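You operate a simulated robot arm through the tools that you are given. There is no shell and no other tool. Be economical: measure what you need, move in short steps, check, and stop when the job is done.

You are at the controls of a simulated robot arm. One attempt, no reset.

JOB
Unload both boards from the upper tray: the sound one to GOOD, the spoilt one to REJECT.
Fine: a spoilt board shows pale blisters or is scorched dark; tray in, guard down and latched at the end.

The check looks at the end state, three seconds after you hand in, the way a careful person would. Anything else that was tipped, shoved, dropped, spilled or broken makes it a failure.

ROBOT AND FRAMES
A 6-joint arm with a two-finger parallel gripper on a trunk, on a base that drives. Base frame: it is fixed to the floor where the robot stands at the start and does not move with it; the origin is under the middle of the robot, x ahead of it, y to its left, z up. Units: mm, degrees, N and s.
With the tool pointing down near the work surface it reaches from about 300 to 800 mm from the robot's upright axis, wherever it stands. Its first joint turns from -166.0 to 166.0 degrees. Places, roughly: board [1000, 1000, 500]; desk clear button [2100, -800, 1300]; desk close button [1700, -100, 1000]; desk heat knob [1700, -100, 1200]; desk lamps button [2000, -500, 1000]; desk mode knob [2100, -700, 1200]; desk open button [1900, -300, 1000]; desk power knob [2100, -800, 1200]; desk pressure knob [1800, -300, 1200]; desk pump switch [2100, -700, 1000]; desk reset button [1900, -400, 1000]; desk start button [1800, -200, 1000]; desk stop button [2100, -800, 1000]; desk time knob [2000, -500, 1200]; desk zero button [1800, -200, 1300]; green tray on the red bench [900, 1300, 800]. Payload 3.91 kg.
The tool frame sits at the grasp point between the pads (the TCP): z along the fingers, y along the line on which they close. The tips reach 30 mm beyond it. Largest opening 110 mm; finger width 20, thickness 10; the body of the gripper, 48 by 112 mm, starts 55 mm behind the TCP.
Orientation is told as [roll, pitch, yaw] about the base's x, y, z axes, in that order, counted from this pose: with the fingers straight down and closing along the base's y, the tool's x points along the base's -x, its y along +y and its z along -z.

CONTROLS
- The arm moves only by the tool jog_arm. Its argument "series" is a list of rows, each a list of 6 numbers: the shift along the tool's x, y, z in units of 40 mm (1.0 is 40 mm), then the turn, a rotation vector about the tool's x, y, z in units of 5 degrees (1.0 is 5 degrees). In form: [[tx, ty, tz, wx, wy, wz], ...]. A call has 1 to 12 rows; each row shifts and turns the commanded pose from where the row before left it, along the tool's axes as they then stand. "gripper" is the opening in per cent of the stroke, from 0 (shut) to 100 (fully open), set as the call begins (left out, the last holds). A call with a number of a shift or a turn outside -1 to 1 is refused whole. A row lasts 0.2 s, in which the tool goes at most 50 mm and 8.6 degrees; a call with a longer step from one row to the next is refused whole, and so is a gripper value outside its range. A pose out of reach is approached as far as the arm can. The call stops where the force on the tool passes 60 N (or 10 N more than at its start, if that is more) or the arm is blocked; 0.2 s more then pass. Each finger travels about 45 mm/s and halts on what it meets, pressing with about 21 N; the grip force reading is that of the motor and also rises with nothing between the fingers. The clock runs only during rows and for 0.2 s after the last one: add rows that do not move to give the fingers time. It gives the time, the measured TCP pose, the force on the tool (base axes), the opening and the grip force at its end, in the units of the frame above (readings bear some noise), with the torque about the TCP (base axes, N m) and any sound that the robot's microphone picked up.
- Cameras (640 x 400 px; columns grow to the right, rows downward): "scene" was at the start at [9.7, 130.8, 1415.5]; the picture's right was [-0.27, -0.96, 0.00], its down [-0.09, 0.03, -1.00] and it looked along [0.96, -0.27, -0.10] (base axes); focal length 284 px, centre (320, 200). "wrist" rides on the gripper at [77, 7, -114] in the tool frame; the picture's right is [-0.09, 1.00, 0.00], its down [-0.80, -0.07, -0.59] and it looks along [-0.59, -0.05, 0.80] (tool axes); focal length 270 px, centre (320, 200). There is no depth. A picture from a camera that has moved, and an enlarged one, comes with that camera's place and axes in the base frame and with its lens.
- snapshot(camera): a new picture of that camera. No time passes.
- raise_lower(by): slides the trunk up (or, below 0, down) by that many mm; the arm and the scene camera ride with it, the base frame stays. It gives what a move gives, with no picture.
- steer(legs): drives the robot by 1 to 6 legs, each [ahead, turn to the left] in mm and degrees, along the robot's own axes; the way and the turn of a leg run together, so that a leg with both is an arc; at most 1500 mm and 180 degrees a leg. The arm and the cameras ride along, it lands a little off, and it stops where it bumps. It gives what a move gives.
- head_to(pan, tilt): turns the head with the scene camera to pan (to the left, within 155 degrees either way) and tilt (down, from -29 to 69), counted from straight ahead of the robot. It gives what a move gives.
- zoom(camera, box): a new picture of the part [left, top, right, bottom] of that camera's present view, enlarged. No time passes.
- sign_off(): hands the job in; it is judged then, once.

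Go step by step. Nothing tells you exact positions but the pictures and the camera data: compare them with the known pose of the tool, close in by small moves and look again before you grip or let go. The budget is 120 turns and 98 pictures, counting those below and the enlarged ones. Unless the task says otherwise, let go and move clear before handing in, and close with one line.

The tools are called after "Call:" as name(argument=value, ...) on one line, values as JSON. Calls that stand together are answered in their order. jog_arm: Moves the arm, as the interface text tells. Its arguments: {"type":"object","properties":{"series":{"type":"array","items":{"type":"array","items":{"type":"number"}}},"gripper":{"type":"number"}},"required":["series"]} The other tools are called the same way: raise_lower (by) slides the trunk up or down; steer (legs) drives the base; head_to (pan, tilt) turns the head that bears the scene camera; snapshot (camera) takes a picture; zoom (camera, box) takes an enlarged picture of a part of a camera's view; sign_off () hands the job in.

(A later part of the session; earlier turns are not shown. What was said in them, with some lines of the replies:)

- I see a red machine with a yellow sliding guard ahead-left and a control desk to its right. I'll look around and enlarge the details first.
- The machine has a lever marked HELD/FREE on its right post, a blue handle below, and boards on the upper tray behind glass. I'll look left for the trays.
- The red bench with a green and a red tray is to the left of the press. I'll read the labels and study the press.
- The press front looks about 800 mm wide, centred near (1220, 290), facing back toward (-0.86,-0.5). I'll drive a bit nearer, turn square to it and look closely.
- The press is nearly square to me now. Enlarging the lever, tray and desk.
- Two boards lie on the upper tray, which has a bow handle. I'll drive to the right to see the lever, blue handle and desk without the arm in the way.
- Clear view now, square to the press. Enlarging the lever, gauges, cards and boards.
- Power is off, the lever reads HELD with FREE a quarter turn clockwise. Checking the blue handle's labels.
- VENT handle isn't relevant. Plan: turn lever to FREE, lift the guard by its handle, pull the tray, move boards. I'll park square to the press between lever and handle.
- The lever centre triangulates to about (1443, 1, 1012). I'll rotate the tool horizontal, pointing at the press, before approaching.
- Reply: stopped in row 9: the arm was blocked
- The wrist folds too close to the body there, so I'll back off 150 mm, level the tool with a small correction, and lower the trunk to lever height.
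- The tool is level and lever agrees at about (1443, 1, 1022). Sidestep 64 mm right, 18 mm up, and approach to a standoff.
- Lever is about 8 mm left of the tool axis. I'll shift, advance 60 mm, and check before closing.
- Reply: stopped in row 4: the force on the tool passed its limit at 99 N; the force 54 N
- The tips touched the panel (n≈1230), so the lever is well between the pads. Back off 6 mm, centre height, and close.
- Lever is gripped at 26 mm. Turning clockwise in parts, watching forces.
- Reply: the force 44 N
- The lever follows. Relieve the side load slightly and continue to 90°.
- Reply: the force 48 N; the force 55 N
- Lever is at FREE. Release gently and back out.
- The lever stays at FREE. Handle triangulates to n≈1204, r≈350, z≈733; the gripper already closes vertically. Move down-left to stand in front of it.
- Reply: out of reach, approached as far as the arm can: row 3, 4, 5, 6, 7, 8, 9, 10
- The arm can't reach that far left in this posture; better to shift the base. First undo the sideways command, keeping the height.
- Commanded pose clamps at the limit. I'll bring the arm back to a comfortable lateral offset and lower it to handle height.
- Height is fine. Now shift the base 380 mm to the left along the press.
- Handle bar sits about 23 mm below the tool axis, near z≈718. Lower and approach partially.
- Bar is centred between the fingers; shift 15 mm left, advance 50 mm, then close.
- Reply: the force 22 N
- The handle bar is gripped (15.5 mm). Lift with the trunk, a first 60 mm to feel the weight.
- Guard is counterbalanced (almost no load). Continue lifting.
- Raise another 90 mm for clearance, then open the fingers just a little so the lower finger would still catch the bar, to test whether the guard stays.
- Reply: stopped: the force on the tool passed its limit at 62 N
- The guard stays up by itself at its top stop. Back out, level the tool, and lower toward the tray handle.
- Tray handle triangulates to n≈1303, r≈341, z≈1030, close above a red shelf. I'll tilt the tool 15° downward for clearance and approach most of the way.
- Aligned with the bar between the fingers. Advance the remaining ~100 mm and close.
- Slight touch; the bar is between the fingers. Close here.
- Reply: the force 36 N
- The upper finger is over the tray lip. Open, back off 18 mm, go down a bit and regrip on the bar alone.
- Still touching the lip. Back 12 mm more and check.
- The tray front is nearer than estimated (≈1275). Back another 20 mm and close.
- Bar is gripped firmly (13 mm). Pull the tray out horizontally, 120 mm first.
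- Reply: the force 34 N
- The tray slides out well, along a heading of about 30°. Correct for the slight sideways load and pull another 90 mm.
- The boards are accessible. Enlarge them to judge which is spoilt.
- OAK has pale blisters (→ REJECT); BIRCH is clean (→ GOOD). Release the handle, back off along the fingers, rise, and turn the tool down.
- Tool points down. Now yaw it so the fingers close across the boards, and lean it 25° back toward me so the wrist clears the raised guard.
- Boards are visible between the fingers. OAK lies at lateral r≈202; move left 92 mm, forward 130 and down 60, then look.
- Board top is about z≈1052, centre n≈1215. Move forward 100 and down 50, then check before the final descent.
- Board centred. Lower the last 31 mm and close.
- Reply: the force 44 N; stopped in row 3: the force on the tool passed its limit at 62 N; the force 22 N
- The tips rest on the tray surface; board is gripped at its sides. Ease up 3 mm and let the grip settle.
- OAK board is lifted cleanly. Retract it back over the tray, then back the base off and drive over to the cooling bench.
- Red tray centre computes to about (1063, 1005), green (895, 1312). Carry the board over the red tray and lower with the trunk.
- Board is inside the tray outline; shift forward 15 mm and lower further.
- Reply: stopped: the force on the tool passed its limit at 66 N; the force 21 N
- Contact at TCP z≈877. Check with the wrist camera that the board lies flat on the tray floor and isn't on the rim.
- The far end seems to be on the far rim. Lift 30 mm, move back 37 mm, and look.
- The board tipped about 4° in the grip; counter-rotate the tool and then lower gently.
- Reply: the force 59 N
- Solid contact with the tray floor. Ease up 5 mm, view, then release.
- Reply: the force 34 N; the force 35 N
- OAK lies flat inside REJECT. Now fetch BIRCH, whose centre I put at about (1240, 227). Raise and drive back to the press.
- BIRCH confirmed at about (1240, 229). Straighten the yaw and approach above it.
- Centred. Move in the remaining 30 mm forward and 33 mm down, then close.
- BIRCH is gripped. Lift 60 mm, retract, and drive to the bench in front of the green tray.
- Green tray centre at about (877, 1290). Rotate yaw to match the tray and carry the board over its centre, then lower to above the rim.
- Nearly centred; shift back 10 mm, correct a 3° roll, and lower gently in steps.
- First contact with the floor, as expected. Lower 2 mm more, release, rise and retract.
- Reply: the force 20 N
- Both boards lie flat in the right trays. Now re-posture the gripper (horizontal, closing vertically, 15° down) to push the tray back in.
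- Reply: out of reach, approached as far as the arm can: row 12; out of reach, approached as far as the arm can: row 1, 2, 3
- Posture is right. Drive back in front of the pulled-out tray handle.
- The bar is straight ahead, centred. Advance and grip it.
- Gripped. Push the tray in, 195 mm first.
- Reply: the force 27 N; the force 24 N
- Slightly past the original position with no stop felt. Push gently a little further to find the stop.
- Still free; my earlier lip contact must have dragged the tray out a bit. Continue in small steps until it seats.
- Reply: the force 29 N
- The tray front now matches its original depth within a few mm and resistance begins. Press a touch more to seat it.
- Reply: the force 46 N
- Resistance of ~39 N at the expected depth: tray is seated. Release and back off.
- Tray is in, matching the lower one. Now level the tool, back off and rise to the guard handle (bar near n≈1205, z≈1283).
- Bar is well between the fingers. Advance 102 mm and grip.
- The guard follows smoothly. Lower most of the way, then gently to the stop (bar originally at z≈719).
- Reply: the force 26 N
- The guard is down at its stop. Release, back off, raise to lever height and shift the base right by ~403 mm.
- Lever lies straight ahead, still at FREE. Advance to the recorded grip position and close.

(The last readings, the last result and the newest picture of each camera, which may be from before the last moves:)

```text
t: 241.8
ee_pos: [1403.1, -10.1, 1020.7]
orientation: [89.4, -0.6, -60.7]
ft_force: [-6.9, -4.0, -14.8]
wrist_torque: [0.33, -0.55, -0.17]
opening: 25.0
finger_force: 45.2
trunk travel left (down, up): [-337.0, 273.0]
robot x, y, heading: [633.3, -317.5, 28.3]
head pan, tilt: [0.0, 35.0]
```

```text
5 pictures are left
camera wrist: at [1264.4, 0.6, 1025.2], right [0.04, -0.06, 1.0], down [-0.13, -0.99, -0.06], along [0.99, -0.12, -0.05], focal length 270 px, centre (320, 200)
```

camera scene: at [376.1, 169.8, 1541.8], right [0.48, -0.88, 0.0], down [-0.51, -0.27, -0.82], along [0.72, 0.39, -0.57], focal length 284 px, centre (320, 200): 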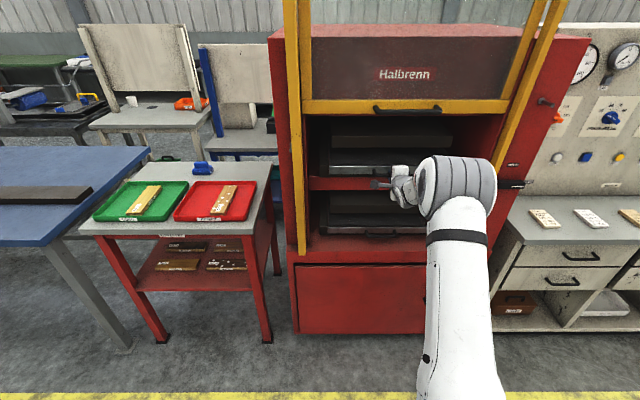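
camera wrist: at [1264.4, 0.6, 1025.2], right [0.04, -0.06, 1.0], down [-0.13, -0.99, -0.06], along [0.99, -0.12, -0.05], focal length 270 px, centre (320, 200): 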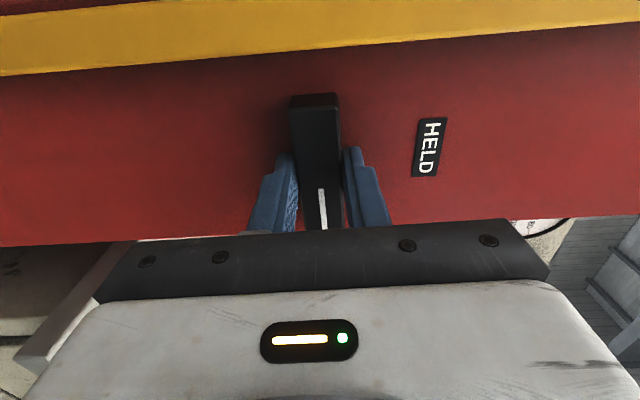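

Gripped at 25 mm. Turn it back counter-clockwise to HELD, in parts.

Call:
jog_arm(series=[[0, 0, 0, 0, 0, -1], [0, 0, 0, 0, 0, -1], [0, 0, 0, 0, 0, -1], [0, 0, 0, 0, 0, -1], [0, 0, 0, 0, 0, -1], [0, 0, 0, 0, 0, -1]])

Call:
jog_arm(series=[[0, 0, 0, 0, 0, -1], [0, 0, 0, 0, 0, -1], [0, 0, 0, 0, 0, -1], [0, 0, 0, 0, 0, -1], [0, 0, 0, 0, 0, -1], [0, 0, 0, 0, 0, -1]])

Call:
jog_arm(series=[[0, 0, 0, 0, 0, -1], [0, 0, 0, 0, 0, -1], [0, 0, 0, 0, 0, -1], [0, 0, 0, 0, 0, -1], [0, 0, 0, 0, 0, -1], [0, 0, 0, 0, 0, -1]])

```text
t: 243.2
ee_pos: [1401.9, -11.5, 1018.8]
orientation: [89.7, -30.8, -60.4]
ft_force: [-17.8, -8.3, -17.6]
wrist_torque: [-0.51, 0.93, 0.34]
opening: 24.6
finger_force: 45.0
trunk travel left (down, up): [-337.0, 273.0]
robot x, y, heading: [633.3, -321.0, 27.9]
head pan, tilt: [0.0, 35.0]
```

```text
t: 244.6
ee_pos: [1402.3, -11.8, 1018.7]
orientation: [89.3, -60.7, -60.0]
ft_force: [-11.9, -10.0, -20.2]
wrist_torque: [-0.63, 1.15, -0.77]
opening: 25.0
finger_force: 44.8
trunk travel left (down, up): [-337.0, 273.0]
robot x, y, heading: [633.6, -321.0, 28.0]
head pan, tilt: [0.0, 35.0]
```

```text
t: 246.0
ee_pos: [1403.7, -11.7, 1019.3]
orientation: [-53.8, -89.4, 83.0]
ft_force: [-10.7, -15.1, -20.6]
wrist_torque: [0.04, 1.31, -1.04]
opening: 24.9
finger_force: 45.1
trunk travel left (down, up): [-337.0, 273.0]
robot x, y, heading: [637.4, -319.5, 28.2]
head pan, tilt: [0.0, 35.0]
```

Turned the full 90°. Release, back off and look.

Call:
jog_arm(series=[[0, 0, 0, 0, 0, 0], [0, 0, 0, 0, 0, 0], [0, 0, 0, 0, 0, 0], [0, 0, -0.7, 0, 0, 0], [0, 0, -0.9, 0, 0, 0], [0, 0, -0.9, 0, 0, 0], [0, 0, -0.9, 0, 0, 0]], gripper=55)

Call:
snapshot(camera="wrist")

Call:
steer(legs=[[-350, 0]])

Call:
head_to(pan=15, tilt=22)

Call:
snapshot(camera="scene")

```text
t: 247.6
ee_pos: [1278.1, -80.4, 1023.0]
orientation: [-75.5, -89.3, 104.8]
ft_force: [-0.5, -0.4, -0.5]
wrist_torque: [-0.02, 0.0, -0.01]
opening: 60.6
finger_force: 0.0
trunk travel left (down, up): [-337.0, 273.0]
robot x, y, heading: [635.7, -321.0, 28.0]
head pan, tilt: [0.0, 35.0]
```

```text
4 pictures are left
camera wrist: at [1175.8, -130.7, 943.7], right [-0.49, 0.87, 0.08], down [-0.49, -0.34, 0.8], along [0.72, 0.36, 0.59], focal length 270 px, centre (320, 200)
```

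wrist: 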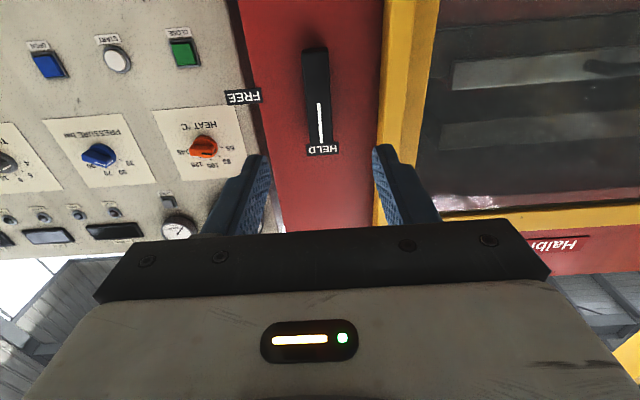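

```text
t: 249.8
ee_pos: [973.4, -243.1, 1022.5]
orientation: [-73.9, -89.5, 103.0]
ft_force: [-0.2, 1.8, -0.3]
wrist_torque: [0.02, 0.02, 0.02]
opening: 60.3
finger_force: 0.0
trunk travel left (down, up): [-337.0, 273.0]
robot x, y, heading: [328.4, -482.5, 27.7]
head pan, tilt: [0.0, 35.0]
```

```text
t: 250.6
ee_pos: [973.7, -243.0, 1021.5]
orientation: [-73.7, -89.3, 103.0]
ft_force: [0.4, -1.5, -0.3]
wrist_torque: [0.02, -0.01, 0.02]
opening: 60.7
finger_force: 0.1
trunk travel left (down, up): [-337.0, 273.0]
robot x, y, heading: [327.3, -481.6, 27.6]
head pan, tilt: [15.0, 22.0]
```

```text
3 pictures are left
camera scene: at [259.8, -322.5, 1411.1], right [0.68, -0.73, 0.0], down [-0.28, -0.25, -0.93], along [0.68, 0.63, -0.38], focal length 284 px, centre (320, 200)
```

scene: 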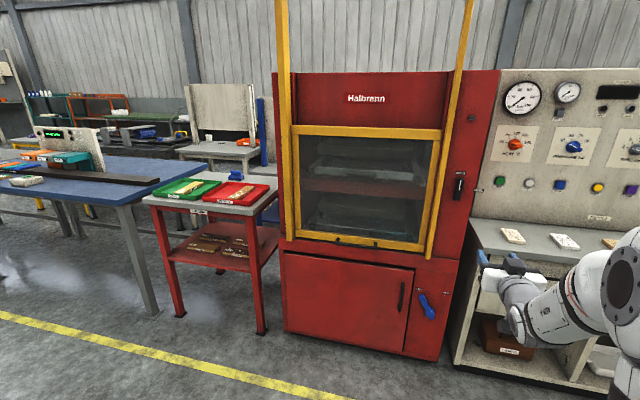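

The lever is upright at HELD and the guard is down. One last close check of tray and guard.

Call:
zoom(camera="scene", box=[270, 110, 490, 260])

Call:
zoom(camera="scene", box=[130, 160, 290, 280])

```text
2.67 times, centred on (380, 185) of scene
camera zoom: at [259.8, -322.5, 1411.1], right [0.68, -0.73, 0.0], down [-0.28, -0.25, -0.93], along [0.68, 0.63, -0.38], focal length 758 px, centre (160, 240)
```

zoom: 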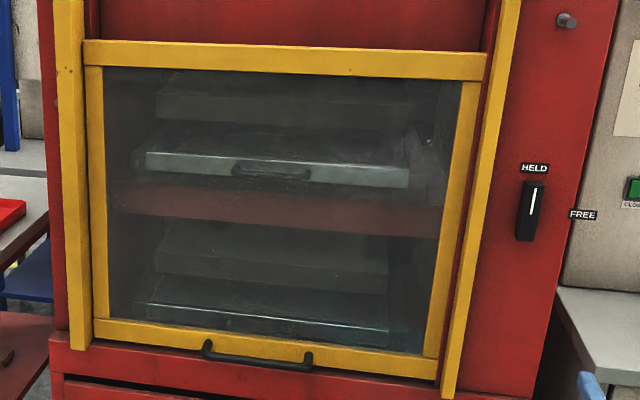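

```text
3.33 times, centred on (210, 220) of scene
camera zoom: at [259.8, -322.5, 1411.1], right [0.68, -0.73, 0.0], down [-0.28, -0.25, -0.93], along [0.68, 0.63, -0.38], focal length 947 px, centre (687, 133)
```

zoom: 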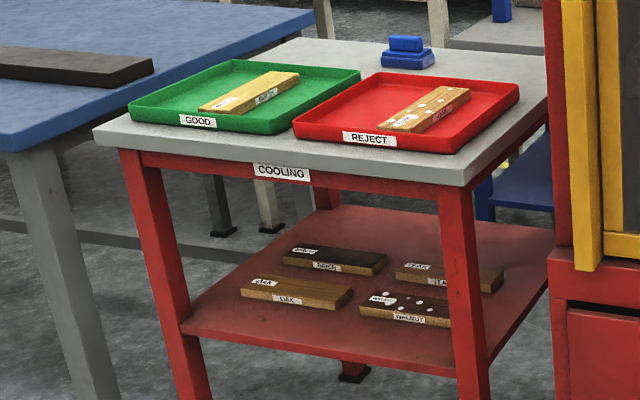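

Everything is in place: BIRCH is in GOOD, OAK is in REJECT, the tray is in, the guard is down and the lever is at HELD. Handing in.

Call:
sign_off()

```text
The job is handed in.
```

The job is handed in: the clean BIRCH board is in GOOD, the blistered OAK board is in REJECT, the upper tray is pushed in, and the guard is down with its lever at HELD.
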